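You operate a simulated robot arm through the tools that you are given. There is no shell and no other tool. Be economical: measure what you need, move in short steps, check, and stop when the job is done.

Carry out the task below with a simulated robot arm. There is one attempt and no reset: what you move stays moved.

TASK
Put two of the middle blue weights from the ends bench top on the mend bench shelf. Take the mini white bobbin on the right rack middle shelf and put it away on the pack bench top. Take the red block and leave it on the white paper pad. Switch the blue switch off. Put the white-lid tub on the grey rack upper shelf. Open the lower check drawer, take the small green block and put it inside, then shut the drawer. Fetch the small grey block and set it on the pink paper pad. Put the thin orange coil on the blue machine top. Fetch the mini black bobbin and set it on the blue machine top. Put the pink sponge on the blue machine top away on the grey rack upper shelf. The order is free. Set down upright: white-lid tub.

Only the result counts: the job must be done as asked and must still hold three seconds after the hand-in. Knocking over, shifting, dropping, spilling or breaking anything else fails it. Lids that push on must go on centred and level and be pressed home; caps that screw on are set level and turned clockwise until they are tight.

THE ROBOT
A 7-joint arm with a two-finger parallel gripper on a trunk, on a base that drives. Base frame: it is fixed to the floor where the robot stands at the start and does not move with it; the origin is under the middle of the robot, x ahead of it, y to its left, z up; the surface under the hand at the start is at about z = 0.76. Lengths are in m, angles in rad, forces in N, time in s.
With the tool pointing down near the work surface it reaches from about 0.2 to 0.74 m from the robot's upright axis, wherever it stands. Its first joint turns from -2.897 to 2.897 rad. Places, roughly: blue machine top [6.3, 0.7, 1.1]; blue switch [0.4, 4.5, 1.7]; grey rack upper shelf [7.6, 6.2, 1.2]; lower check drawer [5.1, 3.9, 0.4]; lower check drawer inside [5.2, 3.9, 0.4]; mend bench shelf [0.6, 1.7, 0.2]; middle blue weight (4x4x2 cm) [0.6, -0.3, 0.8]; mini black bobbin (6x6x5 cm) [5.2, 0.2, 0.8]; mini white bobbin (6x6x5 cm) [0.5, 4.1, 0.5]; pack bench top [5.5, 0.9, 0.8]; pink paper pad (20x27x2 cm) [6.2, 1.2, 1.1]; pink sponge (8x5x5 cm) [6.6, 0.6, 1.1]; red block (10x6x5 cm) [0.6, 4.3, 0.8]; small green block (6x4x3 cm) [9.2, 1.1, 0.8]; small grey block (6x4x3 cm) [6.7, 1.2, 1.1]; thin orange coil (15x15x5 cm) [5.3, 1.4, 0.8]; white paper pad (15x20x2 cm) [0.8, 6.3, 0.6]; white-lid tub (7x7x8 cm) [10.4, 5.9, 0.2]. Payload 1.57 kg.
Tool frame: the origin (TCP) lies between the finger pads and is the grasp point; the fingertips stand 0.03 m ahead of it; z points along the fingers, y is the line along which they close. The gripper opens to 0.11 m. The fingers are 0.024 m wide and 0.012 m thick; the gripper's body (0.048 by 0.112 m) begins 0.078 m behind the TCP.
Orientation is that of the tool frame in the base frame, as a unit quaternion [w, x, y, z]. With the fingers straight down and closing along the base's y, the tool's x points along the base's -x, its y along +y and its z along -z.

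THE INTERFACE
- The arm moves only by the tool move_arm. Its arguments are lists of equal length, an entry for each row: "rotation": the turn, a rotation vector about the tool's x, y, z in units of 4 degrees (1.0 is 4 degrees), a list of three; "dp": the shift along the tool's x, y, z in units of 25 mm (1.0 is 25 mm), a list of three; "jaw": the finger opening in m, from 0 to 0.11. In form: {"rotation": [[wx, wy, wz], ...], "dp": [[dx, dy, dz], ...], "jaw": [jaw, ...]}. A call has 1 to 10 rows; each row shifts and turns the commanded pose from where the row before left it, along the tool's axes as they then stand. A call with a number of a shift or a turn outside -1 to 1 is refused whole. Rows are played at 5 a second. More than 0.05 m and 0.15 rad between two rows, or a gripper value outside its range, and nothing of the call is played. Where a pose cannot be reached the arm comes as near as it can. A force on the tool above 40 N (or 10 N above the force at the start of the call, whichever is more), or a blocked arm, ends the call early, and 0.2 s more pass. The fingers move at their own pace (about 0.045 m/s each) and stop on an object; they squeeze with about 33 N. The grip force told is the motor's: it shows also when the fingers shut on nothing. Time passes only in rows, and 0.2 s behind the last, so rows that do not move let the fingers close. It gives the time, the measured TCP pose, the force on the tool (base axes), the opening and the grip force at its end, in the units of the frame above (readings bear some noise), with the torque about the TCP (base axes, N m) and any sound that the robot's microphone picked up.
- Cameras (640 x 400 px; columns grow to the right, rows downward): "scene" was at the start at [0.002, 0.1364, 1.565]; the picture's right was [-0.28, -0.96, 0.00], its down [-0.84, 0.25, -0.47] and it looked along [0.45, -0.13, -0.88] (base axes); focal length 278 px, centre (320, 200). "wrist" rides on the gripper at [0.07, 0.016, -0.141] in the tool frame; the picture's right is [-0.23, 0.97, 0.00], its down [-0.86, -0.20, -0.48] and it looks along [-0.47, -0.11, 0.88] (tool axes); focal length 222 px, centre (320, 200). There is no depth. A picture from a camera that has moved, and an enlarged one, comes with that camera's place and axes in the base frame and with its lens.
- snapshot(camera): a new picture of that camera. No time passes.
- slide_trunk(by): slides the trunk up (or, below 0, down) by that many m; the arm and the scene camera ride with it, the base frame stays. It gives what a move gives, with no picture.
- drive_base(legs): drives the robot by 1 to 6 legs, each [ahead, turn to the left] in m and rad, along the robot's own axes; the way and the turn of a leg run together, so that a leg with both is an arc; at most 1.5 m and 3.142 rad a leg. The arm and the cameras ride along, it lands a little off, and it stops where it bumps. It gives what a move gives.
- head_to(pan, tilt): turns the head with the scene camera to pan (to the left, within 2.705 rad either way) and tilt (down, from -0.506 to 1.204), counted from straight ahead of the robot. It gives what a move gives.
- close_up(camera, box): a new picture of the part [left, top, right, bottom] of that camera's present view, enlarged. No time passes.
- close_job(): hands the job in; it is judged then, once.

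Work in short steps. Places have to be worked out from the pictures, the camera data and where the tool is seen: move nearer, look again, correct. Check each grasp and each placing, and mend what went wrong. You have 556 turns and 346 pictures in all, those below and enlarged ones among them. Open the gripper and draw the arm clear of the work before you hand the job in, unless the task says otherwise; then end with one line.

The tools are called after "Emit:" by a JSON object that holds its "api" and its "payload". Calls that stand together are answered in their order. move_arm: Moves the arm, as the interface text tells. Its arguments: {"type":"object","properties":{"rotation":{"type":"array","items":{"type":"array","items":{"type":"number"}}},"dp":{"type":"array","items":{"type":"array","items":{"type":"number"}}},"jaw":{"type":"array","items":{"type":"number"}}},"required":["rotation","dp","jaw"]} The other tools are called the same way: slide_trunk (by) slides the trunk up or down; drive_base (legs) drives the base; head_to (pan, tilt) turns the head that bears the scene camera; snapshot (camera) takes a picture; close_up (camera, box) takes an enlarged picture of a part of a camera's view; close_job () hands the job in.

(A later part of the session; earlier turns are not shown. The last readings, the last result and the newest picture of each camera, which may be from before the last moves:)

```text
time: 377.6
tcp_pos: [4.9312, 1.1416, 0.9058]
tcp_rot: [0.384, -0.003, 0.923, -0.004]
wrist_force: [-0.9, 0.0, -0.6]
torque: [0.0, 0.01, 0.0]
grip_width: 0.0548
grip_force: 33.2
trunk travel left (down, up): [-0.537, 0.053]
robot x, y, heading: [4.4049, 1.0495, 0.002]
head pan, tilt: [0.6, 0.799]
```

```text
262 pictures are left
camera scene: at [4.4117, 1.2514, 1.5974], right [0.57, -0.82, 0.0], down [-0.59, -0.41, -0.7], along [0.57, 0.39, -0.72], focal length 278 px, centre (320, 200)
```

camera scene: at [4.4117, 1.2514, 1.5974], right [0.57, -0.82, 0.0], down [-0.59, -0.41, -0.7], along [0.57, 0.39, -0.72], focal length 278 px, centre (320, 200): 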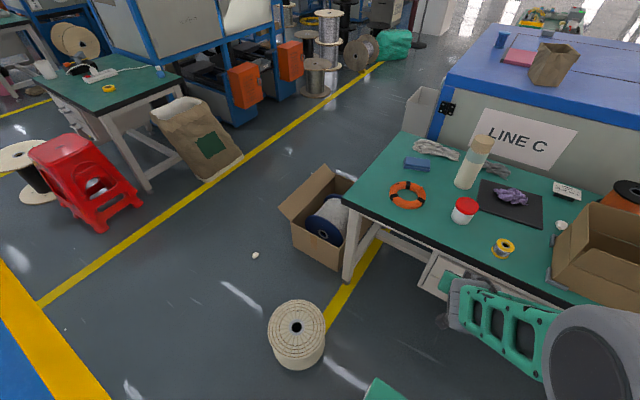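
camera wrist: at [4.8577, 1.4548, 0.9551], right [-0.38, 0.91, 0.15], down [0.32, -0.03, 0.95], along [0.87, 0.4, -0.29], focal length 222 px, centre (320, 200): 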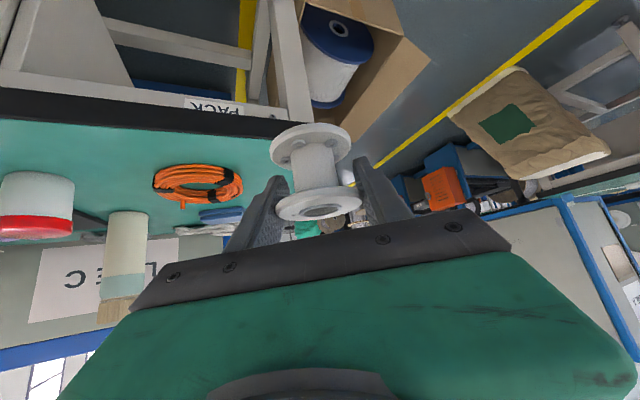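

The spool stands as before, seemingly unmoved. Move ahead 0.19 m and position over the free spot.

Emit:
{"api": "drive_base", "payload": {"legs": [[0.17, 0]]}}

Emit:
{"api": "move_arm", "payload": {"rotation": [[0, 0, 0], [0, 0, 0], [0, 0, 0], [0, 0, 0], [0, 0, 0]], "dp": [[-0.3, 1, 0.3], [-0.3, 1, 0.3], [-0.3, 1, 0.3], [-0.3, 1, 0.3], [-0.3, 0.8, 0.3]], "jaw": [0, 0, 0, 0, 0]}}

Emit:
{"api": "snapshot", "payload": {"camera": "wrist"}}

Emit:
{"api": "head_to", "payload": {"pan": 0.1, "tilt": 0.9}}

Emit:
{"api": "snapshot", "payload": {"camera": "scene"}}

```text
time: 379.1
tcp_pos: [5.1046, 1.141, 0.9039]
tcp_rot: [0.385, -0.001, 0.923, -0.004]
wrist_force: [0.5, -0.5, -0.8]
torque: [0.0, 0.02, 0.0]
grip_width: 0.0548
grip_force: 33.4
trunk travel left (down, up): [-0.537, 0.053]
robot x, y, heading: [4.5776, 1.0499, 0.003]
head pan, tilt: [0.6, 0.799]
```

```text
time: 380.2
tcp_pos: [5.1575, 1.2624, 0.9038]
tcp_rot: [0.385, -0.001, 0.923, -0.004]
wrist_force: [0.0, -0.9, 0.0]
torque: [-0.02, 0.01, -0.01]
grip_width: 0.0546
grip_force: 33.2
trunk travel left (down, up): [-0.537, 0.053]
robot x, y, heading: [4.5807, 1.051, 0.001]
head pan, tilt: [0.6, 0.799]
```

```text
261 pictures are left
camera wrist: at [5.0069, 1.279, 0.9534], right [0.16, 0.98, 0.15], down [0.26, -0.19, 0.95], along [0.95, -0.11, -0.29], focal length 222 px, centre (320, 200)
```

wrist: 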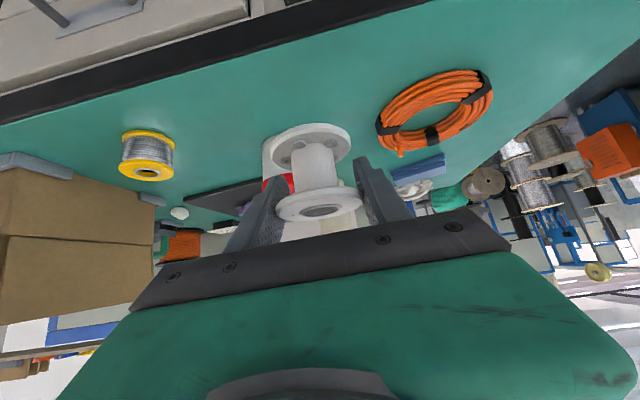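

```text
time: 381.2
tcp_pos: [5.1563, 1.2616, 0.9035]
tcp_rot: [0.384, -0.001, 0.923, -0.004]
wrist_force: [0.3, 0.2, 0.2]
torque: [0.01, 0.0, 0.01]
grip_width: 0.055
grip_force: 32.6
trunk travel left (down, up): [-0.537, 0.053]
robot x, y, heading: [4.5788, 1.0517, 0.002]
head pan, tilt: [0.099, 0.901]
```

```text
260 pictures are left
camera scene: at [4.5945, 1.2139, 1.5895], right [0.1, -0.99, 0.0], down [-0.78, -0.08, -0.62], along [0.62, 0.06, -0.78], focal length 278 px, centre (320, 200)
```

scene: 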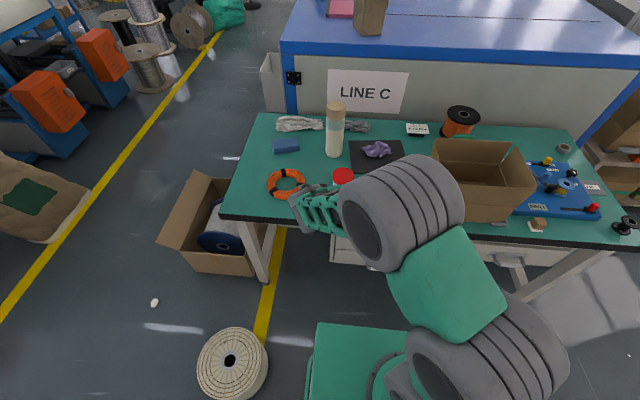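

Emit:
{"api": "move_arm", "payload": {"rotation": [[0, 0, 0], [0, 0, 0], [0, 0, 0], [0, 0, 0], [0, 0, 0]], "dp": [[0, 0, 0.8], [0.1, 0, 0.8], [0.3, 0, 0.8], [0.4, 0, 0.8], [0.4, 0, 0.7]], "jaw": [0, 0, 0, 0, 0]}}

Emit:
{"api": "snapshot", "payload": {"camera": "wrist"}}

```text
time: 382.4
tcp_pos: [5.2054, 1.2587, 0.8134]
tcp_rot: [0.385, -0.002, 0.923, -0.003]
wrist_force: [-0.4, 0.5, -0.7]
torque: [0.01, 0.02, 0.02]
grip_width: 0.055
grip_force: 33.1
trunk travel left (down, up): [-0.537, 0.053]
robot x, y, heading: [4.576, 1.0518, 0.005]
head pan, tilt: [0.099, 0.901]
```

```text
259 pictures are left
camera wrist: at [5.0554, 1.2758, 0.8642], right [0.16, 0.98, 0.15], down [0.26, -0.19, 0.95], along [0.95, -0.11, -0.29], focal length 222 px, centre (320, 200)
```

wrist: 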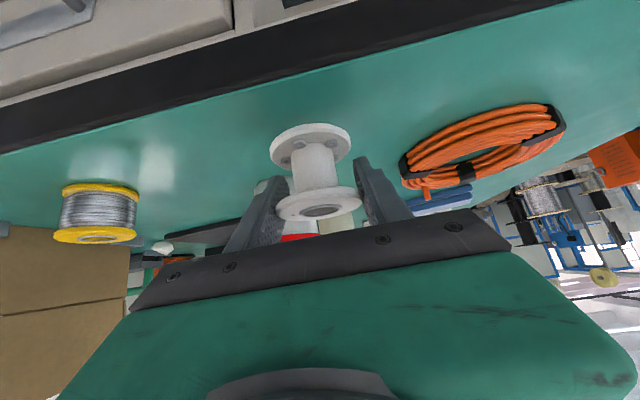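

Lower in small steps to contact.

Emit:
{"api": "move_arm", "payload": {"rotation": [[0, 0, 0], [0, 0, 0], [0, 0, 0]], "dp": [[0.14, 0, 0.14], [0.07, 0, 0.07], [0.07, 0, 0.07]], "jaw": [0, 0, 0]}}

```text
time: 383.2
tcp_pos: [5.2062, 1.2596, 0.8044]
tcp_rot: [0.385, -0.002, 0.923, -0.004]
wrist_force: [0.1, 0.5, -0.2]
torque: [0.0, -0.04, -0.02]
grip_width: 0.0548
grip_force: 33.0
trunk travel left (down, up): [-0.537, 0.053]
robot x, y, heading: [4.5792, 1.0528, 0.001]
head pan, tilt: [0.099, 0.901]
```

Emit:
{"api": "move_arm", "payload": {"rotation": [[0, 0, 0], [0, 0, 0]], "dp": [[0.07, 0, 0.07], [0.07, 0, 0.07]], "jaw": [0, 0]}}

Emit:
{"api": "snapshot", "payload": {"camera": "wrist"}}

```text
time: 383.8
tcp_pos: [5.2052, 1.2594, 0.7998]
tcp_rot: [0.384, -0.001, 0.923, -0.004]
wrist_force: [-1.1, -0.2, -0.2]
torque: [-0.01, -0.01, -0.01]
grip_width: 0.055
grip_force: 33.6
trunk travel left (down, up): [-0.537, 0.053]
robot x, y, heading: [4.578, 1.0541, 0.004]
head pan, tilt: [0.099, 0.901]
```

```text
258 pictures are left
camera wrist: at [5.0563, 1.2764, 0.8498], right [0.16, 0.98, 0.15], down [0.26, -0.19, 0.95], along [0.95, -0.11, -0.29], focal length 222 px, centre (320, 200)
```

wrist: 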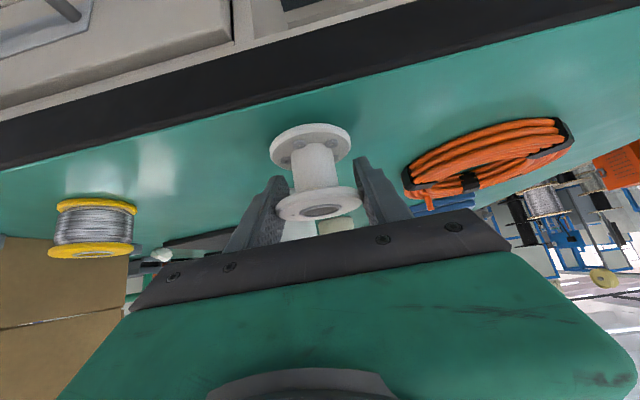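

Emit:
{"api": "move_arm", "payload": {"rotation": [[0, 0, 0], [0, 0, 0], [0, 0, 0]], "dp": [[0.07, 0, 0.07], [0.07, 0, 0.07], [0.07, 0, 0.07]], "jaw": [0, 0, 0]}}

```text
time: 384.6
tcp_pos: [5.2064, 1.2596, 0.792]
tcp_rot: [0.384, -0.002, 0.924, -0.004]
wrist_force: [0.6, -1.2, -0.8]
torque: [-0.01, -0.02, 0.02]
grip_width: 0.0551
grip_force: 33.3
trunk travel left (down, up): [-0.537, 0.053]
robot x, y, heading: [4.5783, 1.0543, 0.005]
head pan, tilt: [0.099, 0.901]
```

Emit:
{"api": "move_arm", "payload": {"rotation": [[0, 0, 0], [0, 0, 0]], "dp": [[0.07, 0, 0.07], [0.07, 0, 0.07]], "jaw": [0, 0]}}

```text
time: 385.2
tcp_pos: [5.2056, 1.261, 0.7896]
tcp_rot: [0.387, -0.001, 0.922, -0.004]
wrist_force: [-8.7, -2.9, 19.4]
torque: [0.01, 0.65, 0.12]
grip_width: 0.0549
grip_force: 32.9
trunk travel left (down, up): [-0.537, 0.053]
robot x, y, heading: [4.5799, 1.0513, 0.007]
head pan, tilt: [0.099, 0.901]
```

Contact. Release gently and withdraw along the tool axis.

Emit:
{"api": "move_arm", "payload": {"rotation": [[0, 0, 0], [0, 0, 0], [0, 0, 0], [0, 0, 0], [0, 0, 0], [0, 0, 0]], "dp": [[-0.07, 0, -0.07], [0, 0, 0], [0, 0, 0], [0, 0, -0.8], [0, 0, -1], [0, 0, -1]], "jaw": [0, 0.08, 0.08, 0.08, 0.08, 0.08]}}

Emit:
{"api": "snapshot", "payload": {"camera": "wrist"}}

```text
time: 386.6
tcp_pos: [5.1553, 1.2605, 0.8388]
tcp_rot: [0.384, -0.002, 0.923, -0.003]
wrist_force: [0.2, 0.2, -0.4]
torque: [-0.01, -0.01, 0.0]
grip_width: 0.08
grip_force: 0.1
trunk travel left (down, up): [-0.537, 0.053]
robot x, y, heading: [4.5813, 1.052, 0.002]
head pan, tilt: [0.099, 0.901]
```

```text
257 pictures are left
camera wrist: at [5.0061, 1.2769, 0.8895], right [0.16, 0.98, 0.15], down [0.26, -0.19, 0.95], along [0.95, -0.11, -0.29], focal length 222 px, centre (320, 200)
```

wrist: 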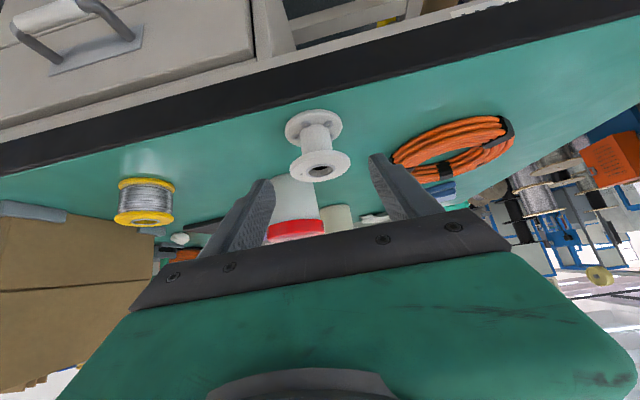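

White bobbin stands on the pack bench. Next the coil: raise, make the tool vertical, and move over the coil's left side.

Emit:
{"api": "move_arm", "payload": {"rotation": [[0, 0, 0], [0, 0, 0], [0, 0, 0], [0, 0, 0], [0, 0, 0], [0, 0, 0]], "dp": [[-0.71, 0, -0.704], [-0.71, 0, -0.704], [-0.71, 0, -0.704], [-0.71, 0, -0.704], [-0.71, 0, -0.704], [-0.71, 0, -0.704]], "jaw": [0.08, 0.08, 0.08, 0.08, 0.08, 0.08]}}

Emit:
{"api": "move_arm", "payload": {"rotation": [[0, 1, 0], [0, 1, 0], [0, 1, 0], [0, 1, 0], [0, 1, 0], [0, 1, 0], [0, 1, 0], [0, 1, 0], [0, 1, 0], [0, 1, 0]], "dp": [[0, 0.8, 0], [0, 0.8, 0], [0, 0.8, 0], [0, 0.8, 0], [0, 0.8, 0], [0, 0.8, 0], [0, 0.8, 0], [0, 0.8, 0], [0, 0.8, 0], [0, 0.8, 0]], "jaw": [0.08, 0.08, 0.08, 0.08, 0.08, 0.08, 0.08, 0.08, 0.08, 0.08]}}

Emit:
{"api": "move_arm", "payload": {"rotation": [[0, 1, 0], [0, 0.25, 0], [0, 0, 0], [0, 0, 0]], "dp": [[-1, 0, 0], [-1, 0, 0], [-1, 0, 0], [-1, 0, 0]], "jaw": [0.08, 0.08, 0.08, 0.08]}}

Emit:
{"api": "snapshot", "payload": {"camera": "wrist"}}

```text
time: 388.0
tcp_pos: [5.1562, 1.2629, 0.9863]
tcp_rot: [0.384, -0.002, 0.923, -0.005]
wrist_force: [0.2, 0.6, -0.2]
torque: [0.03, -0.01, 0.01]
grip_width: 0.0802
grip_force: 0.0
trunk travel left (down, up): [-0.537, 0.053]
robot x, y, heading: [4.5789, 1.0482, 0.002]
head pan, tilt: [0.099, 0.901]
```

```text
time: 390.2
tcp_pos: [5.1546, 1.4632, 0.9874]
tcp_rot: [0.045, -0.001, 0.999, -0.005]
wrist_force: [-0.1, -0.8, 1.3]
torque: [-0.02, 0.02, 0.0]
grip_width: 0.08
grip_force: 0.0
trunk travel left (down, up): [-0.537, 0.053]
robot x, y, heading: [4.5782, 1.0502, 0.004]
head pan, tilt: [0.099, 0.901]
```

```text
time: 391.2
tcp_pos: [5.2007, 1.4333, 0.9744]
tcp_rot: [0.002, 0.0, 1.0, -0.004]
wrist_force: [-0.3, 0.7, -0.7]
torque: [0.02, -0.02, 0.01]
grip_width: 0.08
grip_force: 0.1
out of reach, approached as far as the arm can: row 2, 3, 4
trunk travel left (down, up): [-0.537, 0.053]
robot x, y, heading: [4.5774, 1.0546, 0.003]
head pan, tilt: [0.099, 0.901]
```

```text
256 pictures are left
camera wrist: at [5.1308, 1.4511, 1.1168], right [0.23, 0.97, -0.01], down [0.85, -0.2, 0.48], along [0.47, -0.12, -0.88], focal length 222 px, centre (320, 200)
```

wrist: 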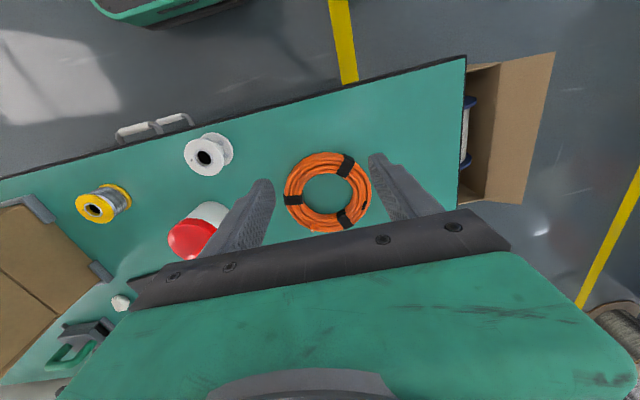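

Out of reach from here by a little; drive 0.14 m closer, then go over the coil's left side (5.296,1.479).

Emit:
{"api": "drive_base", "payload": {"legs": [[0.14, 0]]}}

Emit:
{"api": "snapshot", "payload": {"camera": "wrist"}}

```text
time: 392.5
tcp_pos: [5.3402, 1.4345, 0.9754]
tcp_rot: [0.002, -0.001, 1.0, -0.005]
wrist_force: [0.2, -0.7, -0.4]
torque: [-0.01, 0.01, -0.03]
grip_width: 0.0801
grip_force: 0.1
trunk travel left (down, up): [-0.537, 0.053]
robot x, y, heading: [4.7202, 1.0524, 0.008]
head pan, tilt: [0.099, 0.901]
```

```text
255 pictures are left
camera wrist: at [5.2698, 1.4521, 1.1166], right [0.23, 0.97, -0.01], down [0.85, -0.19, 0.48], along [0.47, -0.12, -0.88], focal length 222 px, centre (320, 200)
```

wrist: 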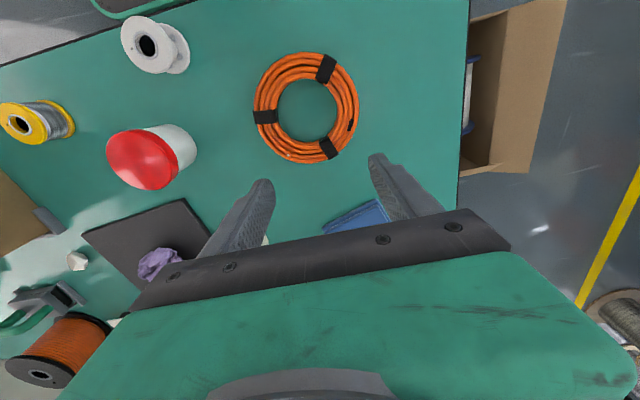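

Emit:
{"api": "move_arm", "payload": {"rotation": [[0, 0, 0], [0, 0, 0], [0, 0, 0], [0, 0, 0], [0, 0, 0], [0, 0, 0], [0, 0, 0]], "dp": [[0.8, 0.87, 0], [0.8, 0.87, 0], [0, 0, 1], [0, 0, 1], [0, 0, 1], [0, 0, 1], [0, 0, 1]], "jaw": [0.085, 0.085, 0.085, 0.085, 0.085, 0.085, 0.085]}}

Emit:
{"api": "snapshot", "payload": {"camera": "wrist"}}

```text
time: 394.1
tcp_pos: [5.3017, 1.4766, 0.8502]
tcp_rot: [0.002, 0.0, 1.0, -0.004]
wrist_force: [-0.1, 0.2, -0.2]
torque: [0.02, 0.0, 0.0]
grip_width: 0.085
grip_force: 0.0
trunk travel left (down, up): [-0.537, 0.053]
robot x, y, heading: [4.7171, 1.0486, 0.006]
head pan, tilt: [0.099, 0.901]
```

```text
254 pictures are left
camera wrist: at [5.2303, 1.4937, 0.9917], right [0.23, 0.97, -0.01], down [0.85, -0.2, 0.48], along [0.47, -0.12, -0.88], focal length 222 px, centre (320, 200)
```

wrist: 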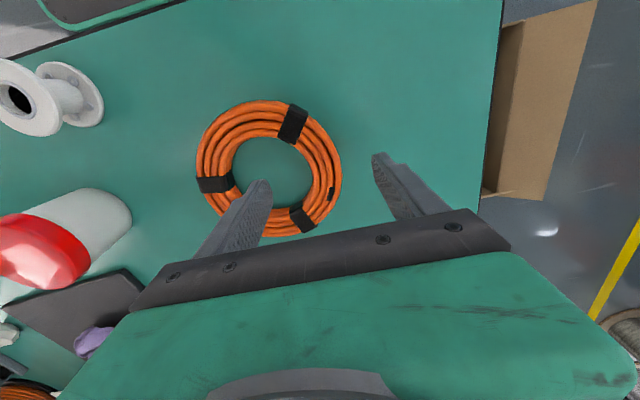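

Aligned: the tube passes between the fingers. Descend and grip.

Emit:
{"api": "move_arm", "payload": {"rotation": [[0, 0, 0], [0, 0, 0], [0, 0, 0], [0, 0, 0], [0, 0, 0], [0, 0, 0], [0, 0, 0]], "dp": [[0, 0.08, 0.8], [0, 0, 0.8], [0, 0, 0.6], [0, 0, 0], [0, 0, 0], [0, 0, 0], [0, 0, 0]], "jaw": [0.085, 0.085, 0.085, 0, 0, 0, 0]}}

Emit:
{"api": "move_arm", "payload": {"rotation": [[0, 0, 0], [0, 0, 0], [0, 0, 0], [0, 0, 0], [0, 0, 0]], "dp": [[0, 0, -0.5], [0, 0, -1], [0, 0, -1], [0, 0, -1], [0, 0, -1]], "jaw": [0, 0, 0, 0, 0]}}

Emit:
{"api": "snapshot", "payload": {"camera": "wrist"}}

```text
time: 395.7
tcp_pos: [5.2993, 1.4781, 0.7945]
tcp_rot: [0.002, -0.001, 1.0, -0.005]
wrist_force: [0.6, 0.4, -0.6]
torque: [0.2, -0.01, 0.02]
grip_width: 0.0312
grip_force: 20.2
trunk travel left (down, up): [-0.537, 0.053]
robot x, y, heading: [4.7196, 1.0491, 0.001]
head pan, tilt: [0.099, 0.901]
```

```text
time: 396.9
tcp_pos: [5.2999, 1.4784, 0.9078]
tcp_rot: [0.002, -0.001, 1.0, -0.005]
wrist_force: [-0.8, 1.0, -1.7]
torque: [0.13, 0.02, 0.05]
grip_width: 0.0306
grip_force: 33.1
trunk travel left (down, up): [-0.537, 0.053]
robot x, y, heading: [4.7158, 1.0538, 0.005]
head pan, tilt: [0.099, 0.901]
```

```text
253 pictures are left
camera wrist: at [5.23, 1.4971, 1.0493], right [0.23, 0.97, -0.01], down [0.85, -0.19, 0.48], along [0.47, -0.12, -0.88], focal length 222 px, centre (320, 200)
```

wrist: 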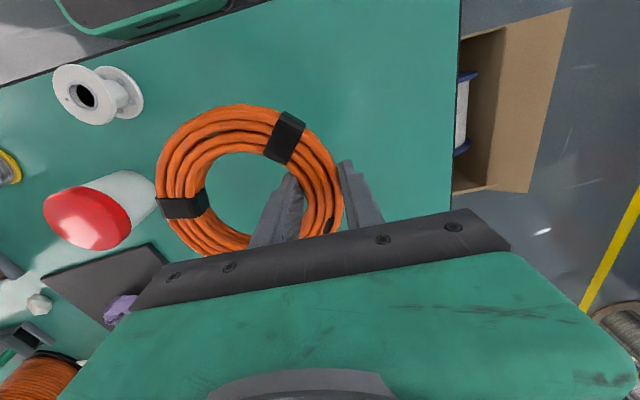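

Coil held flat. Raise it and drive round to the north side of the blue machine, with a look on the way.

Emit:
{"api": "move_arm", "payload": {"rotation": [[0, 0, 0], [0, 0, 0], [0, 0, 0], [0, 0, 0], [0, 0, 0], [0, 0, 0], [0, 0, 0], [0, 0, 0], [0, 0, 0]], "dp": [[0, 0, -1], [0, -0.5, -1], [0.5, -1, -1], [0.5, -1, -1], [0.5, -1, -1], [0.5, -1, -1], [0.5, -1, -1], [0.5, -1, -1], [0.5, -1, 0]], "jaw": [0, 0, 0, 0, 0, 0, 0, 0, 0]}}

Emit:
{"api": "drive_base", "payload": {"legs": [[-0.7, 0], [0, 1.25], [1.5, 0], [0, -1.25]]}}

Emit:
{"api": "head_to", "payload": {"pan": 0.0, "tilt": 0.5}}

Emit:
{"api": "snapshot", "payload": {"camera": "scene"}}

```text
time: 398.9
tcp_pos: [5.2109, 1.2938, 1.1103]
tcp_rot: [0.002, -0.001, 1.0, -0.004]
wrist_force: [-0.4, 0.4, -1.5]
torque: [0.15, 0.01, -0.01]
grip_width: 0.0307
grip_force: 33.0
trunk travel left (down, up): [-0.537, 0.053]
robot x, y, heading: [4.7198, 1.0496, 0.002]
head pan, tilt: [0.099, 0.901]
```

```text
time: 415.9
tcp_pos: [4.9934, 2.7467, 1.1094]
tcp_rot: [0.002, -0.017, 1.0, -0.004]
wrist_force: [-0.8, -0.3, -2.7]
torque: [0.14, 0.02, -0.01]
grip_width: 0.0298
grip_force: 32.6
trunk travel left (down, up): [-0.537, 0.053]
robot x, y, heading: [4.5113, 2.4856, 0.038]
head pan, tilt: [0.099, 0.901]
```

```text
time: 416.8
tcp_pos: [4.9933, 2.745, 1.1094]
tcp_rot: [0.001, -0.016, 1.0, -0.004]
wrist_force: [0.1, -0.1, -2.0]
torque: [0.15, 0.0, 0.01]
grip_width: 0.0297
grip_force: 32.9
trunk travel left (down, up): [-0.537, 0.053]
robot x, y, heading: [4.5078, 2.4888, 0.032]
head pan, tilt: [0.0, 0.499]
```

```text
252 pictures are left
camera scene: at [4.5337, 2.6431, 1.6233], right [0.04, -1.0, 0.0], down [-0.48, -0.02, -0.88], along [0.88, 0.03, -0.48], focal length 278 px, centre (320, 200)
```

scene: 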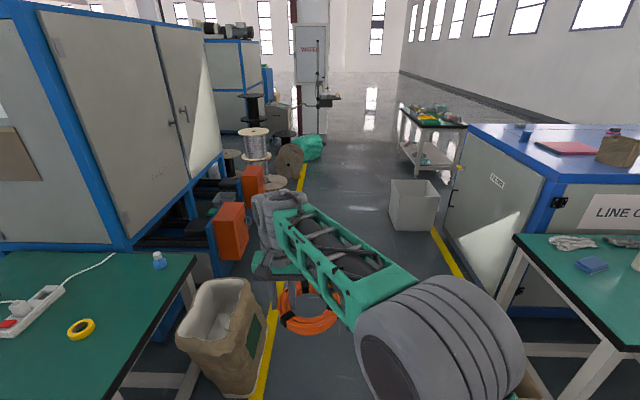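

Path is clear. Raise trunk and drive to (6.35,2.25), facing the machine from the north.

Emit:
{"api": "slide_trunk", "payload": {"by": 0.053}}

Emit:
{"api": "drive_base", "payload": {"legs": [[0, -0.165], [1.5, 0], [0.36, 0], [0, -1.44]]}}

Emit:
{"api": "head_to", "payload": {"pan": 0.0, "tilt": 0.6}}

Emit:
{"api": "snapshot", "payload": {"camera": "scene"}}

```text
time: 417.7
tcp_pos: [4.9936, 2.7453, 1.1626]
tcp_rot: [0.002, -0.017, 1.0, -0.005]
wrist_force: [-0.5, -0.5, -2.2]
torque: [0.1, 0.03, -0.04]
grip_width: 0.0299
grip_force: 32.8
trunk travel left (down, up): [-0.59, 0.0]
robot x, y, heading: [4.5053, 2.4891, 0.033]
head pan, tilt: [0.0, 0.499]
```

```text
time: 421.7
tcp_pos: [5.5015, 2.5998, 1.1625]
tcp_rot: [0.001, 0.066, 0.998, -0.004]
wrist_force: [3.1, -0.3, -4.7]
torque: [0.15, 0.2, 0.02]
grip_width: 0.0297
grip_force: 32.9
trunk travel left (down, up): [-0.59, 0.0]
robot x, y, heading: [4.9831, 2.4248, -0.128]
head pan, tilt: [0.0, 0.499]
stopped in leg 2: the robot was blocked; the commanded pose is now the measured one
```

```text
time: 422.3
tcp_pos: [5.4953, 2.6004, 1.168]
tcp_rot: [0.006, 0.066, 0.998, -0.004]
wrist_force: [0.3, 0.2, -2.5]
torque: [0.13, -0.02, 0.03]
grip_width: 0.0294
grip_force: 33.1
trunk travel left (down, up): [-0.59, 0.0]
robot x, y, heading: [4.9813, 2.4233, -0.136]
head pan, tilt: [0.0, 0.6]
```

```text
251 pictures are left
camera scene: at [5.0295, 2.5747, 1.6674], right [-0.13, -0.99, 0.0], down [-0.56, 0.07, -0.83], along [0.82, -0.11, -0.56], focal length 278 px, centre (320, 200)
```

scene: 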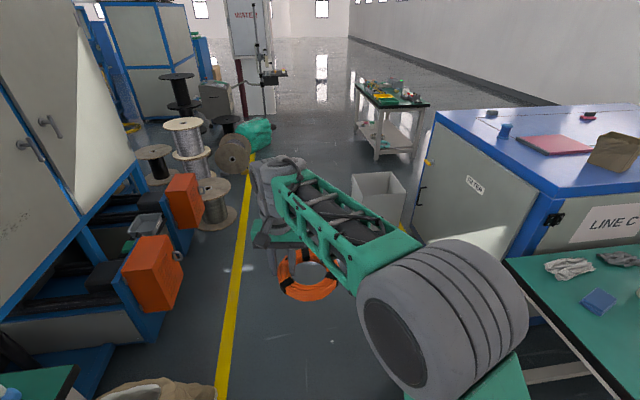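

Blocked at x≈4.98. Look down at both sides to see what's touching.

Emit:
{"api": "head_to", "payload": {"pan": 0.5, "tilt": 1.15}}

Emit:
{"api": "snapshot", "payload": {"camera": "scene"}}

Emit:
{"api": "head_to", "payload": {"pan": -0.9, "tilt": 1.15}}

Emit:
{"api": "snapshot", "payload": {"camera": "scene"}}

```text
time: 423.3
tcp_pos: [5.4955, 2.6016, 1.1658]
tcp_rot: [0.006, 0.066, 0.998, -0.004]
wrist_force: [-0.3, 0.0, -2.7]
torque: [0.13, -0.05, 0.02]
grip_width: 0.0293
grip_force: 32.8
trunk travel left (down, up): [-0.59, 0.0]
robot x, y, heading: [4.9787, 2.4245, -0.132]
head pan, tilt: [0.499, 1.15]
```

```text
250 pictures are left
camera scene: at [4.998, 2.6077, 1.6256], right [0.36, -0.93, 0.0], down [-0.85, -0.33, -0.41], along [0.38, 0.15, -0.91], focal length 278 px, centre (320, 200)
```

scene: 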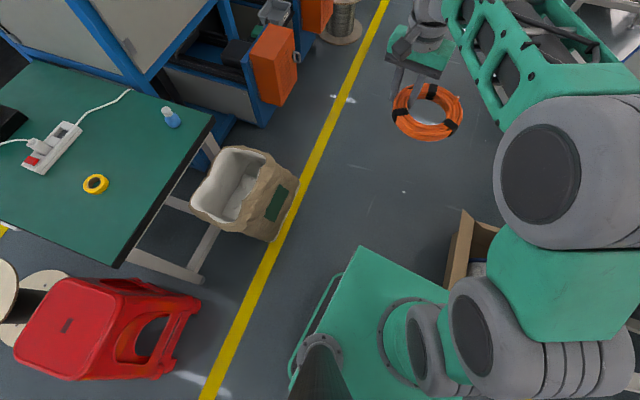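

```text
time: 424.8
tcp_pos: [5.4954, 2.5995, 1.1677]
tcp_rot: [0.006, 0.065, 0.998, -0.004]
wrist_force: [0.1, 0.1, -3.0]
torque: [0.14, -0.04, -0.01]
grip_width: 0.0291
grip_force: 32.9
trunk travel left (down, up): [-0.59, 0.0]
robot x, y, heading: [4.9807, 2.4267, -0.132]
head pan, tilt: [-0.901, 1.15]
```

```text
249 pictures are left
camera scene: at [4.9729, 2.5353, 1.6256], right [-0.86, -0.51, 0.0], down [-0.47, 0.78, -0.41], along [0.21, -0.35, -0.91], focal length 278 px, centre (320, 200)
```

scene: 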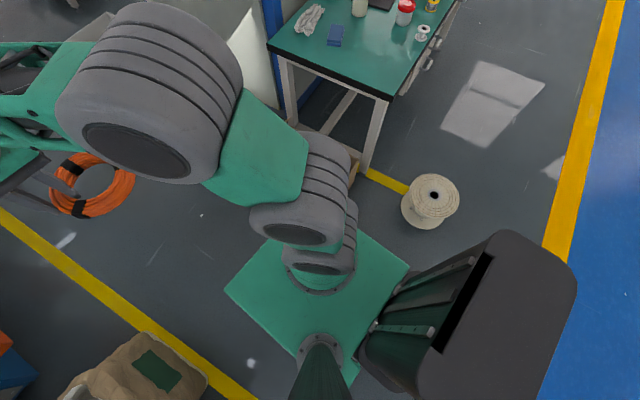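

The carton's flap on the right blocked me; the gap's centre is y≈2.57. Back off and pass along y≈2.57.

Emit:
{"api": "drive_base", "payload": {"legs": [[-0.4, 0], [0, 0.375], [0.43, 0], [0, -0.243]]}}

Emit:
{"api": "snapshot", "payload": {"camera": "scene"}}

```text
time: 431.5
tcp_pos: [5.4926, 2.8184, 1.1667]
tcp_rot: [0.006, 0.003, 1.0, -0.004]
wrist_force: [-0.2, 0.7, -2.4]
torque: [0.15, 0.0, 0.0]
grip_width: 0.0293
grip_force: 32.8
trunk travel left (down, up): [-0.59, 0.0]
robot x, y, heading: [5.0048, 2.5779, -0.011]
head pan, tilt: [-0.901, 1.15]
```

```text
248 pictures are left
camera scene: at [4.982, 2.6868, 1.6256], right [-0.79, -0.62, 0.0], down [-0.56, 0.72, -0.41], along [0.25, -0.32, -0.91], focal length 278 px, centre (320, 200)
```

scene: 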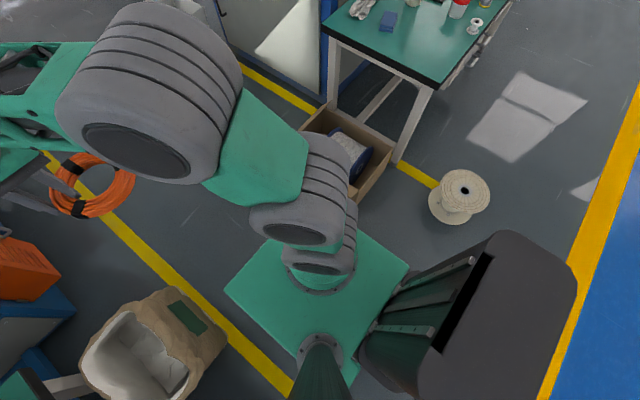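

Emit:
{"api": "drive_base", "payload": {"legs": [[0.7, 0.0]]}}

Emit:
{"api": "drive_base", "payload": {"legs": [[0.7, 0.0], [0, -1.56]]}}

Emit:
{"api": "head_to", "payload": {"pan": 0.0, "tilt": 0.6}}

Emit:
{"api": "snapshot", "payload": {"camera": "scene"}}

```text
time: 435.4
tcp_pos: [6.1954, 2.8155, 1.1662]
tcp_rot: [0.006, 0.001, 1.0, -0.004]
wrist_force: [0.0, 0.4, -2.0]
torque: [0.15, -0.01, 0.01]
grip_width: 0.0293
grip_force: 33.0
trunk travel left (down, up): [-0.59, 0.0]
robot x, y, heading: [5.7027, 2.5741, -0.001]
head pan, tilt: [-0.901, 1.15]
```

```text
time: 443.0
tcp_pos: [6.6345, 2.0839, 1.1669]
tcp_rot: [0.002, 0.706, 0.708, -0.006]
wrist_force: [0.4, -1.6, -2.1]
torque: [-0.01, -0.15, 0.0]
grip_width: 0.0291
grip_force: 32.8
trunk travel left (down, up): [-0.59, 0.0]
robot x, y, heading: [6.3912, 2.5735, -1.573]
head pan, tilt: [-0.901, 1.15]
```

```text
time: 444.2
tcp_pos: [6.6344, 2.0851, 1.1669]
tcp_rot: [0.002, 0.707, 0.707, -0.007]
wrist_force: [-0.9, -0.4, -1.8]
torque: [0.02, -0.12, 0.0]
grip_width: 0.0291
grip_force: 33.0
trunk travel left (down, up): [-0.59, 0.0]
robot x, y, heading: [6.391, 2.5702, -1.572]
head pan, tilt: [0.0, 0.6]
```

```text
247 pictures are left
camera scene: at [6.5475, 2.5427, 1.6673], right [-1.0, 0.0, 0.0], down [0.0, 0.57, -0.82], along [0.0, -0.82, -0.57], focal length 278 px, centre (320, 200)
```

scene: 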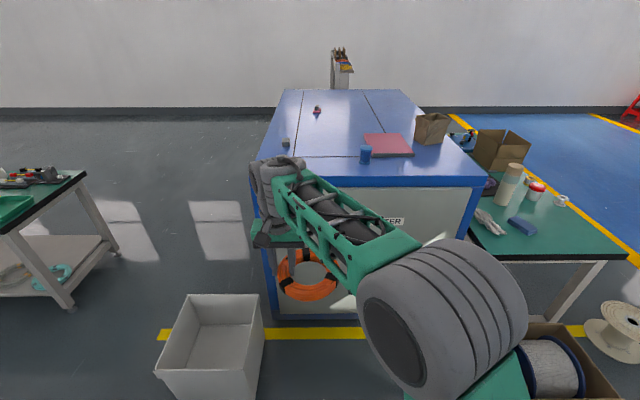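

Emit:
{"api": "close_up", "payload": {"camera": "scene", "box": [240, 80, 480, 230]}}

```text
2.67 times, centred on (360, 155) of scene
camera zoom: at [6.5475, 2.5427, 1.6673], right [-1.0, 0.0, 0.0], down [0.0, 0.57, -0.82], along [0.0, -0.82, -0.57], focal length 742 px, centre (213, 320)
```

zoom: 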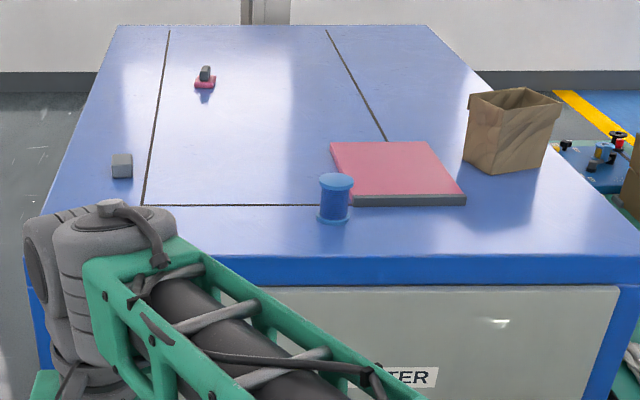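

Machine top: north edge y≈1.48, blue bobbin (6.33,1.35), pad x 6.09–6.295/y 1.04–1.32, grey block (6.73,1.16), sponge (6.57,0.68). I'll put the coil at ≈(6.55,1.32). Raise and drive in 0.6 m.

Emit:
{"api": "move_arm", "payload": {"rotation": [[0, 0, 0], [0, 0, 0], [0, 0, 0]], "dp": [[0, 0, -1], [0, 0, -1], [0, 0, -1]], "jaw": [0, 0, 0]}}

Emit:
{"api": "drive_base", "payload": {"legs": [[0.6, 0]]}}

Emit:
{"api": "snapshot", "payload": {"camera": "wrist"}}

Emit:
{"api": "snapshot", "payload": {"camera": "scene"}}

```text
time: 445.0
tcp_pos: [6.6348, 2.0861, 1.2408]
tcp_rot: [0.002, 0.707, 0.707, -0.007]
wrist_force: [-0.2, -0.1, -2.0]
torque: [0.0, -0.09, -0.02]
grip_width: 0.0291
grip_force: 33.0
trunk travel left (down, up): [-0.59, 0.0]
robot x, y, heading: [6.3943, 2.5723, -1.57]
head pan, tilt: [0.0, 0.6]
```

```text
time: 448.4
tcp_pos: [6.6414, 1.4798, 1.2403]
tcp_rot: [0.002, 0.704, 0.71, -0.006]
wrist_force: [-0.1, 0.2, -2.2]
torque: [0.01, -0.15, 0.0]
grip_width: 0.0294
grip_force: 32.7
trunk travel left (down, up): [-0.59, 0.0]
robot x, y, heading: [6.3961, 1.9606, -1.57]
head pan, tilt: [0.0, 0.6]
```

```text
245 pictures are left
camera wrist: at [6.6579, 1.5511, 1.381], right [0.98, -0.22, 0.0], down [-0.19, -0.85, 0.49], along [-0.11, -0.48, -0.87], focal length 222 px, centre (320, 200)
```

wrist: 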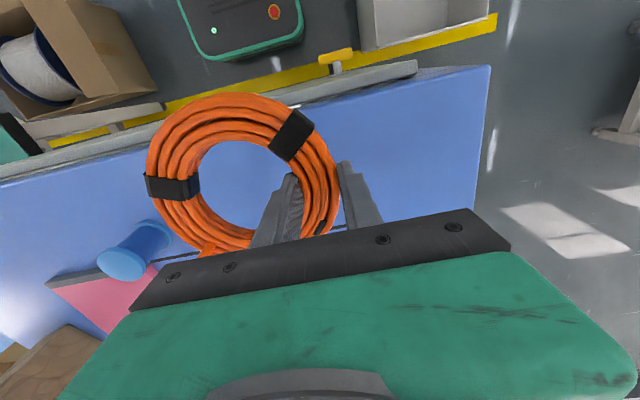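

```text
244 pictures are left
camera scene: at [6.5499, 1.9361, 1.6673], right [-1.0, -0.01, 0.0], down [0.0, 0.57, -0.82], along [0.01, -0.82, -0.57], focal length 278 px, centre (320, 200)
```

scene: 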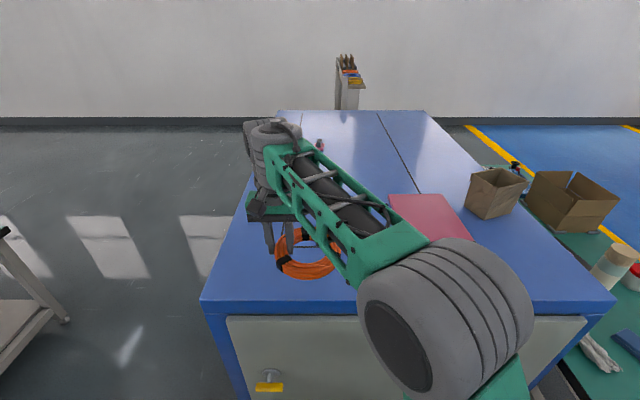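

Emit:
{"api": "move_arm", "payload": {"rotation": [[0, 0, 0], [0, 0, 0], [0, 0, 0], [0, 0, 0], [0, 0, 0], [0, 0, 0], [0, 0, 0], [0, 0, 0], [0, 0, 0]], "dp": [[-0.91, -0.2, 0], [-0.91, -0.2, 0], [-0.91, -0.2, 0], [-0.91, -0.2, 0], [-0.91, -0.2, 0], [-0.91, -0.2, 0.3], [-0.91, -0.2, 0.7], [0, 0, 1], [0, 0, 1]], "jaw": [0, 0, 0, 0, 0, 0, 0, 0, 0]}}

Emit:
{"api": "snapshot", "payload": {"camera": "wrist"}}

Emit:
{"api": "snapshot", "payload": {"camera": "scene"}}

```text
time: 450.4
tcp_pos: [6.6154, 1.335, 1.1657]
tcp_rot: [0.001, 0.704, 0.71, -0.007]
wrist_force: [0.2, 0.5, -2.5]
torque: [-0.04, -0.13, -0.04]
grip_width: 0.0294
grip_force: 32.9
out of reach, approached as far as the arm can: row 3, 4
trunk travel left (down, up): [-0.59, 0.0]
robot x, y, heading: [6.3937, 1.9602, -1.557]
head pan, tilt: [0.0, 0.6]
```

```text
243 pictures are left
camera wrist: at [6.6324, 1.4065, 1.3053], right [0.98, -0.22, 0.0], down [-0.19, -0.85, 0.49], along [-0.11, -0.48, -0.87], focal length 222 px, centre (320, 200)
```

wrist: 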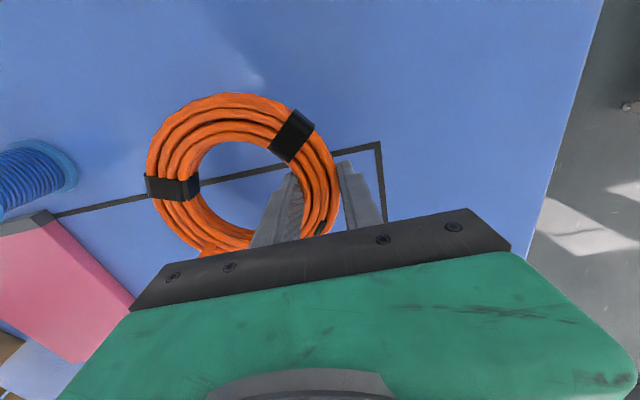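

```text
242 pictures are left
camera scene: at [6.5501, 1.9365, 1.6673], right [-1.0, -0.01, 0.0], down [0.0, 0.57, -0.82], along [0.01, -0.82, -0.57], focal length 278 px, centre (320, 200)
```

scene: 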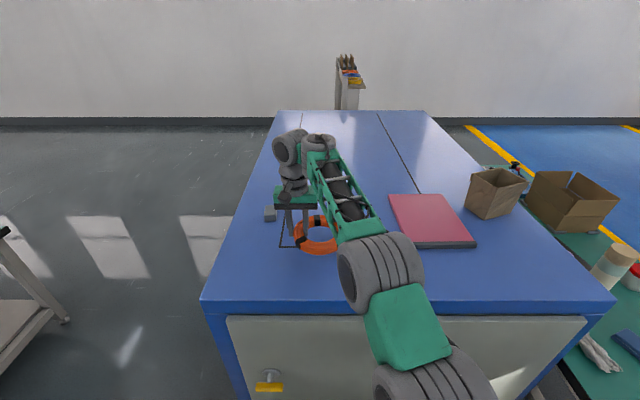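

Position is good. Lower to contact in small steps.

Emit:
{"api": "move_arm", "payload": {"rotation": [[0, 0, 0], [0, 0, 0], [0, 0, 0]], "dp": [[0, 0, 0.6], [0, 0, 0.3], [0, 0, 0.2]], "jaw": [0, 0, 0]}}

```text
time: 451.2
tcp_pos: [6.6153, 1.335, 1.1378]
tcp_rot: [0.002, 0.704, 0.71, -0.006]
wrist_force: [0.0, -0.2, -3.2]
torque: [-0.04, -0.16, 0.0]
grip_width: 0.0292
grip_force: 32.5
trunk travel left (down, up): [-0.59, 0.0]
robot x, y, heading: [6.394, 1.9645, -1.564]
head pan, tilt: [0.0, 0.6]
```

Emit:
{"api": "move_arm", "payload": {"rotation": [[0, 0, 0], [0, 0, 0], [0, 0, 0]], "dp": [[0, 0, 0.25], [0, 0, 0.2], [0, 0, 0.15]], "jaw": [0, 0, 0]}}

```text
time: 452.0
tcp_pos: [6.615, 1.3355, 1.1264]
tcp_rot: [0.004, 0.704, 0.711, -0.007]
wrist_force: [0.0, -1.0, 7.3]
torque: [0.59, 0.0, -0.04]
grip_width: 0.0293
grip_force: 32.9
trunk travel left (down, up): [-0.59, 0.0]
robot x, y, heading: [6.3972, 1.9631, -1.567]
head pan, tilt: [0.0, 0.6]
```

Contact at ≈1.127 (top ≈1.086). Release and rise.

Emit:
{"api": "move_arm", "payload": {"rotation": [[0, 0, 0], [0, 0, 0], [0, 0, 0], [0, 0, 0], [0, 0, 0], [0, 0, 0]], "dp": [[0, 0, 0.05], [0, 0, 0], [0, 0, 0], [0, 0, -1], [0, 0, -1], [0, 0, -1]], "jaw": [0, 0.065, 0.065, 0.065, 0.065, 0.065]}}

Emit:
{"api": "snapshot", "payload": {"camera": "wrist"}}

```text
time: 453.4
tcp_pos: [6.6145, 1.3371, 1.1963]
tcp_rot: [0.001, 0.704, 0.71, -0.007]
wrist_force: [-0.5, 0.4, 0.5]
torque: [0.0, 0.0, 0.0]
grip_width: 0.0652
grip_force: 0.0
trunk travel left (down, up): [-0.59, 0.0]
robot x, y, heading: [6.3927, 1.9615, -1.557]
head pan, tilt: [0.0, 0.6]
```

```text
241 pictures are left
camera wrist: at [6.631, 1.4081, 1.3372], right [0.98, -0.22, 0.0], down [-0.19, -0.85, 0.49], along [-0.11, -0.48, -0.87], focal length 222 px, centre (320, 200)
```

wrist: 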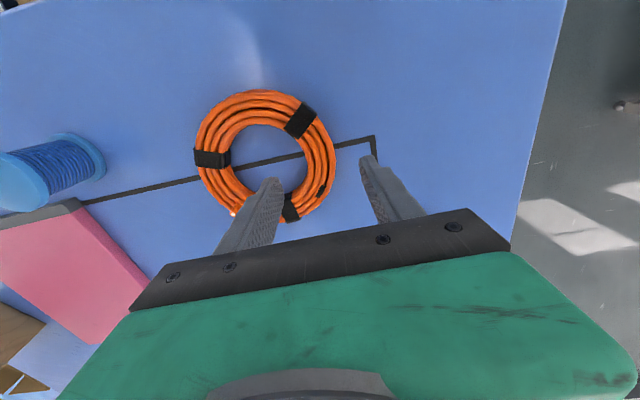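

Coil is down. For the grey block I'll use a tilted tool from this side; drive 6 cm closer and tilt 40°.

Emit:
{"api": "move_arm", "payload": {"rotation": [[0, 0, 0], [0, -1, 0], [0, -1, 0], [0, -1, 0], [0, -1, 0], [0, -1, 0], [0, -1, 0], [0, -1, 0], [0, -1, 0], [0, -1, 0]], "dp": [[0, 0, -1], [0, 0, -1], [0, 0, 0], [0, 0, 0], [0, 0, 0], [0, 0.5, 0], [0, 0.5, 0], [0, 0.5, 0], [0, 0.5, 0], [0, 0.5, 0]], "jaw": [0.07, 0.07, 0.07, 0.07, 0.07, 0.07, 0.07, 0.07, 0.07, 0.07]}}

Emit:
{"api": "drive_base", "payload": {"legs": [[0.06, 0]]}}

Emit:
{"api": "snapshot", "payload": {"camera": "wrist"}}

```text
time: 455.6
tcp_pos: [6.6861, 1.3162, 1.2813]
tcp_rot: [0.215, 0.669, 0.676, -0.22]
wrist_force: [-0.5, -1.0, 0.9]
torque: [-0.03, -0.01, 0.03]
grip_width: 0.07
grip_force: 0.1
out of reach, approached as far as the arm can: row 7, 8, 9, 10
trunk travel left (down, up): [-0.59, 0.0]
robot x, y, heading: [6.3926, 1.965, -1.566]
head pan, tilt: [0.0, 0.6]
```

```text
time: 456.6
tcp_pos: [6.6851, 1.2526, 1.2812]
tcp_rot: [0.214, 0.67, 0.676, -0.219]
wrist_force: [0.3, 0.3, -0.1]
torque: [-0.01, -0.02, 0.01]
grip_width: 0.0698
grip_force: 0.0
trunk travel left (down, up): [-0.59, 0.0]
robot x, y, heading: [6.3945, 1.9023, -1.562]
head pan, tilt: [0.0, 0.6]
```

```text
240 pictures are left
camera wrist: at [6.702, 1.3927, 1.3552], right [0.98, -0.18, 0.12], down [-0.19, -0.42, 0.89], along [-0.11, -0.89, -0.44], focal length 222 px, centre (320, 200)
```

wrist: 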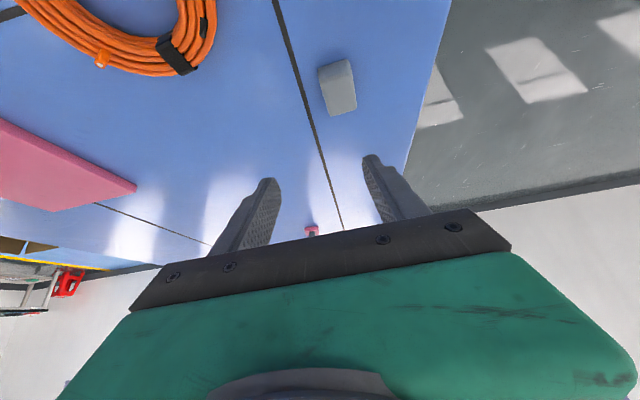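

Block ≈(6.722,1.197), aligned. Approach, stopping short.

Emit:
{"api": "move_arm", "payload": {"rotation": [[0, 0, 0], [0, 0, 0], [0, 0, 0], [0, 0, 0], [0, 0, 0], [0, 0, 0], [0, 0, 0]], "dp": [[0.77, 0.51, 0.3], [0.77, 0.51, 0.3], [0.77, 0.51, 0.4], [0, 0, 1], [0, 0, 1], [0, 0, 1], [0, 0, 0.9]], "jaw": [0.07, 0.07, 0.07, 0.07, 0.07, 0.07, 0.07]}}

Emit:
{"api": "snapshot", "payload": {"camera": "wrist"}}

```text
time: 458.2
tcp_pos: [6.7144, 1.2667, 1.2592]
tcp_rot: [0.204, 0.674, 0.677, -0.214]
wrist_force: [0.0, -0.7, -0.4]
torque: [-0.03, 0.02, 0.01]
grip_width: 0.0698
grip_force: 0.0
out of reach, approached as far as the arm can: row 1, 2, 3, 4, 5, 6, 7
trunk travel left (down, up): [-0.59, 0.0]
robot x, y, heading: [6.3963, 1.9053, -1.563]
head pan, tilt: [0.0, 0.6]
```

```text
239 pictures are left
camera wrist: at [6.7308, 1.4049, 1.337], right [0.98, -0.19, 0.11], down [-0.19, -0.43, 0.88], along [-0.11, -0.88, -0.46], focal length 222 px, centre (320, 200)
```

wrist: 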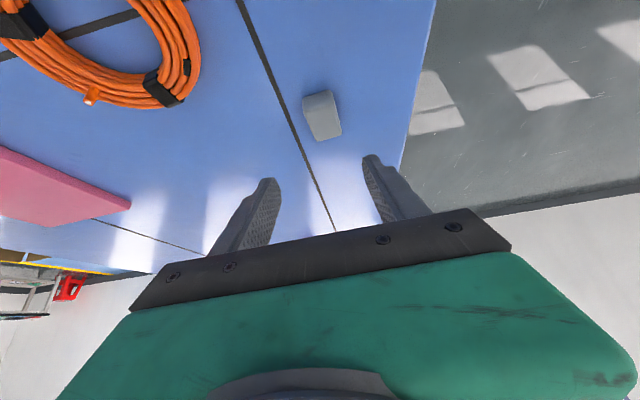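

The reach limit is height-dependent; lower first behind the block, then slide forward.

Emit:
{"api": "move_arm", "payload": {"rotation": [[0, 0, 0], [0, 0, 0], [0, 0, 0], [0, 0, 0], [0, 0, 0]], "dp": [[0.56, 0.05, 0.7], [0.56, 0.05, 0.7], [0.56, 0.05, 0.7], [0.56, 0.05, 0.7], [0.56, 0.05, 0.7]], "jaw": [0.07, 0.07, 0.07, 0.07, 0.07]}}

Emit:
{"api": "snapshot", "payload": {"camera": "wrist"}}

```text
time: 459.4
tcp_pos: [6.7148, 1.2668, 1.26]
tcp_rot: [0.205, 0.673, 0.678, -0.213]
wrist_force: [0.7, -0.3, -0.3]
torque: [0.03, -0.01, -0.01]
grip_width: 0.07
grip_force: 0.1
out of reach, approached as far as the arm can: row 1, 2, 3, 4, 5
trunk travel left (down, up): [-0.59, 0.0]
robot x, y, heading: [6.3964, 1.9025, -1.561]
head pan, tilt: [0.0, 0.6]
```

```text
238 pictures are left
camera wrist: at [6.7308, 1.4049, 1.337], right [0.98, -0.19, 0.11], down [-0.19, -0.43, 0.88], along [-0.11, -0.88, -0.46], focal length 222 px, centre (320, 200)
```

wrist: 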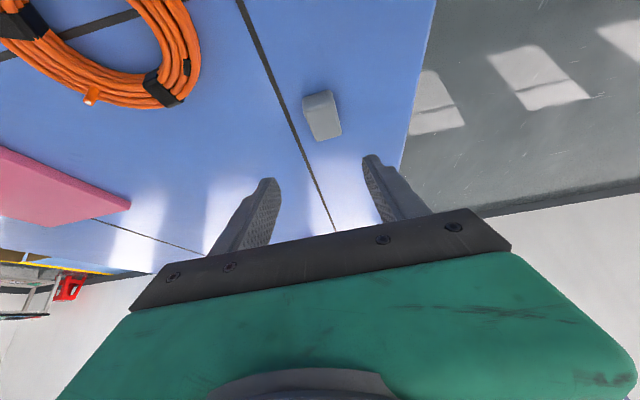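

I'll retract and rise a little to see how the command pose is tracked.

Emit:
{"api": "move_arm", "payload": {"rotation": [[0, 0, 0], [0, 0, 0], [0, 0, 0], [0, 0, 0]], "dp": [[0.1, 0, -1], [0.1, 0, -1], [0.1, 0, -1], [0.1, 0, -1]], "jaw": [0.07, 0.07, 0.07, 0.07]}}

```text
time: 460.4
tcp_pos: [6.7266, 1.3161, 1.3433]
tcp_rot: [0.214, 0.671, 0.675, -0.22]
wrist_force: [-0.3, 0.3, -0.1]
torque: [0.04, 0.01, 0.03]
grip_width: 0.07
grip_force: 0.1
out of reach, approached as far as the arm can: row 1, 2, 3
trunk travel left (down, up): [-0.59, 0.0]
robot x, y, heading: [6.3945, 1.9026, -1.566]
head pan, tilt: [0.0, 0.6]
```

The lateral offset is the limit. I'll take the grey block from the east side instead. Center the arm and drive around.

Emit:
{"api": "move_arm", "payload": {"rotation": [[0, 0, 0], [0, 0, 0], [0, 0, 0], [0, 0, 0], [0, 0, 0], [0, 0, 0], [0, 0, 0], [0, 0, 0], [0, 0, 0], [0, 0, 0]], "dp": [[0.3, -1, -0.8], [0.3, -1, -0.5], [0.3, -1, -0.5], [0.3, -1, -0.5], [0.3, -1, -0.5], [0, -1, 0], [0, -1, 0], [0, -1, 0], [0, -1, 0], [0, -1, 0]], "jaw": [0.07, 0.07, 0.07, 0.07, 0.07, 0.07, 0.07, 0.07, 0.07, 0.07]}}

Emit:
{"api": "drive_base", "payload": {"legs": [[-0.72, 0], [0, 1.57], [1.15, 0], [0, -1.57]]}}

Emit:
{"api": "head_to", "payload": {"pan": 0.0, "tilt": 0.7}}

Emit:
{"api": "snapshot", "payload": {"camera": "scene"}}

```text
time: 462.6
tcp_pos: [6.5193, 1.3265, 1.4603]
tcp_rot: [0.214, 0.67, 0.676, -0.219]
wrist_force: [-0.1, 0.1, 0.4]
torque: [0.02, 0.01, 0.03]
grip_width: 0.0698
grip_force: 0.0
out of reach, approached as far as the arm can: row 1, 2, 3, 4, 5, 6, 7, 8, 9, 10
trunk travel left (down, up): [-0.59, 0.0]
robot x, y, heading: [6.3935, 1.904, -1.563]
head pan, tilt: [0.0, 0.6]
```

```text
time: 479.5
tcp_pos: [7.6216, 2.0344, 1.4607]
tcp_rot: [0.21, 0.681, 0.665, -0.222]
wrist_force: [0.1, -0.8, 0.7]
torque: [0.0, 0.0, -0.01]
grip_width: 0.0698
grip_force: 0.0
trunk travel left (down, up): [-0.59, 0.0]
robot x, y, heading: [7.5167, 2.6136, -1.598]
head pan, tilt: [0.0, 0.6]
```

```text
time: 480.2
tcp_pos: [7.6227, 2.0354, 1.4595]
tcp_rot: [0.209, 0.681, 0.666, -0.222]
wrist_force: [0.2, -0.3, 0.9]
torque: [-0.03, 0.0, 0.03]
grip_width: 0.0699
grip_force: 0.1
trunk travel left (down, up): [-0.59, 0.0]
robot x, y, heading: [7.519, 2.6179, -1.592]
head pan, tilt: [0.0, 0.7]
```

```text
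237 pictures are left
camera scene: at [7.6697, 2.5861, 1.6587], right [-1.0, 0.02, 0.0], down [0.02, 0.64, -0.77], along [-0.02, -0.76, -0.64], focal length 278 px, centre (320, 200)
```

scene: 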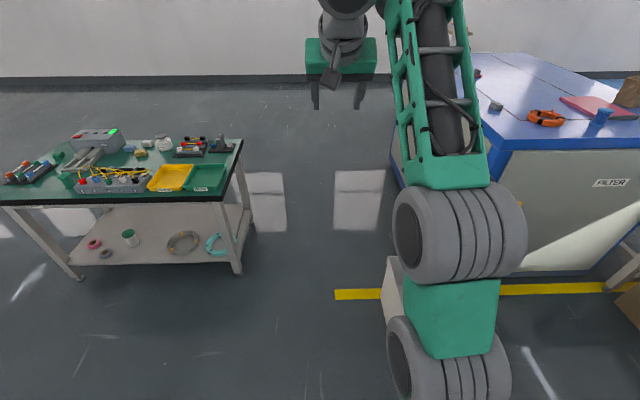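

The bin reaches to x≈7.27, so pass at x≈7.72 and then turn to face the machine's east side.

Emit:
{"api": "drive_base", "payload": {"legs": [[0, 0.292], [0.747, 0], [0, -0.27], [0.75, 0], [0, -1.57]]}}

Emit:
{"api": "snapshot", "payload": {"camera": "scene"}}

```text
time: 493.6
tcp_pos: [7.1412, 1.0309, 1.46]
tcp_rot: [-0.007, 0.952, -0.007, -0.305]
wrist_force: [-0.1, 0.6, 0.5]
torque: [0.0, 0.0, 0.02]
grip_width: 0.0703
grip_force: 0.1
trunk travel left (down, up): [-0.59, 0.0]
robot x, y, heading: [7.718, 1.1377, 3.125]
head pan, tilt: [0.0, 0.7]
```

```text
236 pictures are left
camera scene: at [7.6928, 0.989, 1.6587], right [0.02, 1.0, 0.0], down [0.64, -0.01, -0.76], along [-0.76, 0.01, -0.64], focal length 278 px, centre (320, 200)
```

scene: 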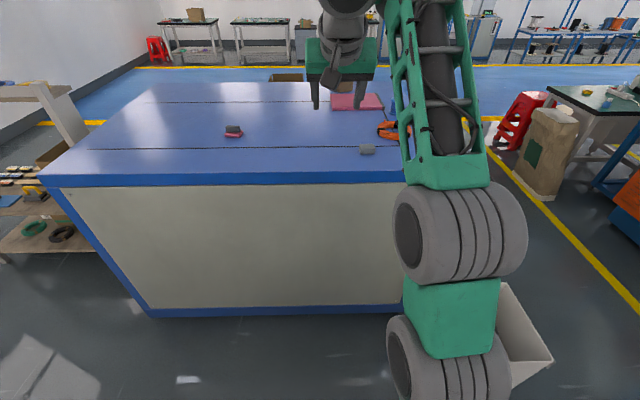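

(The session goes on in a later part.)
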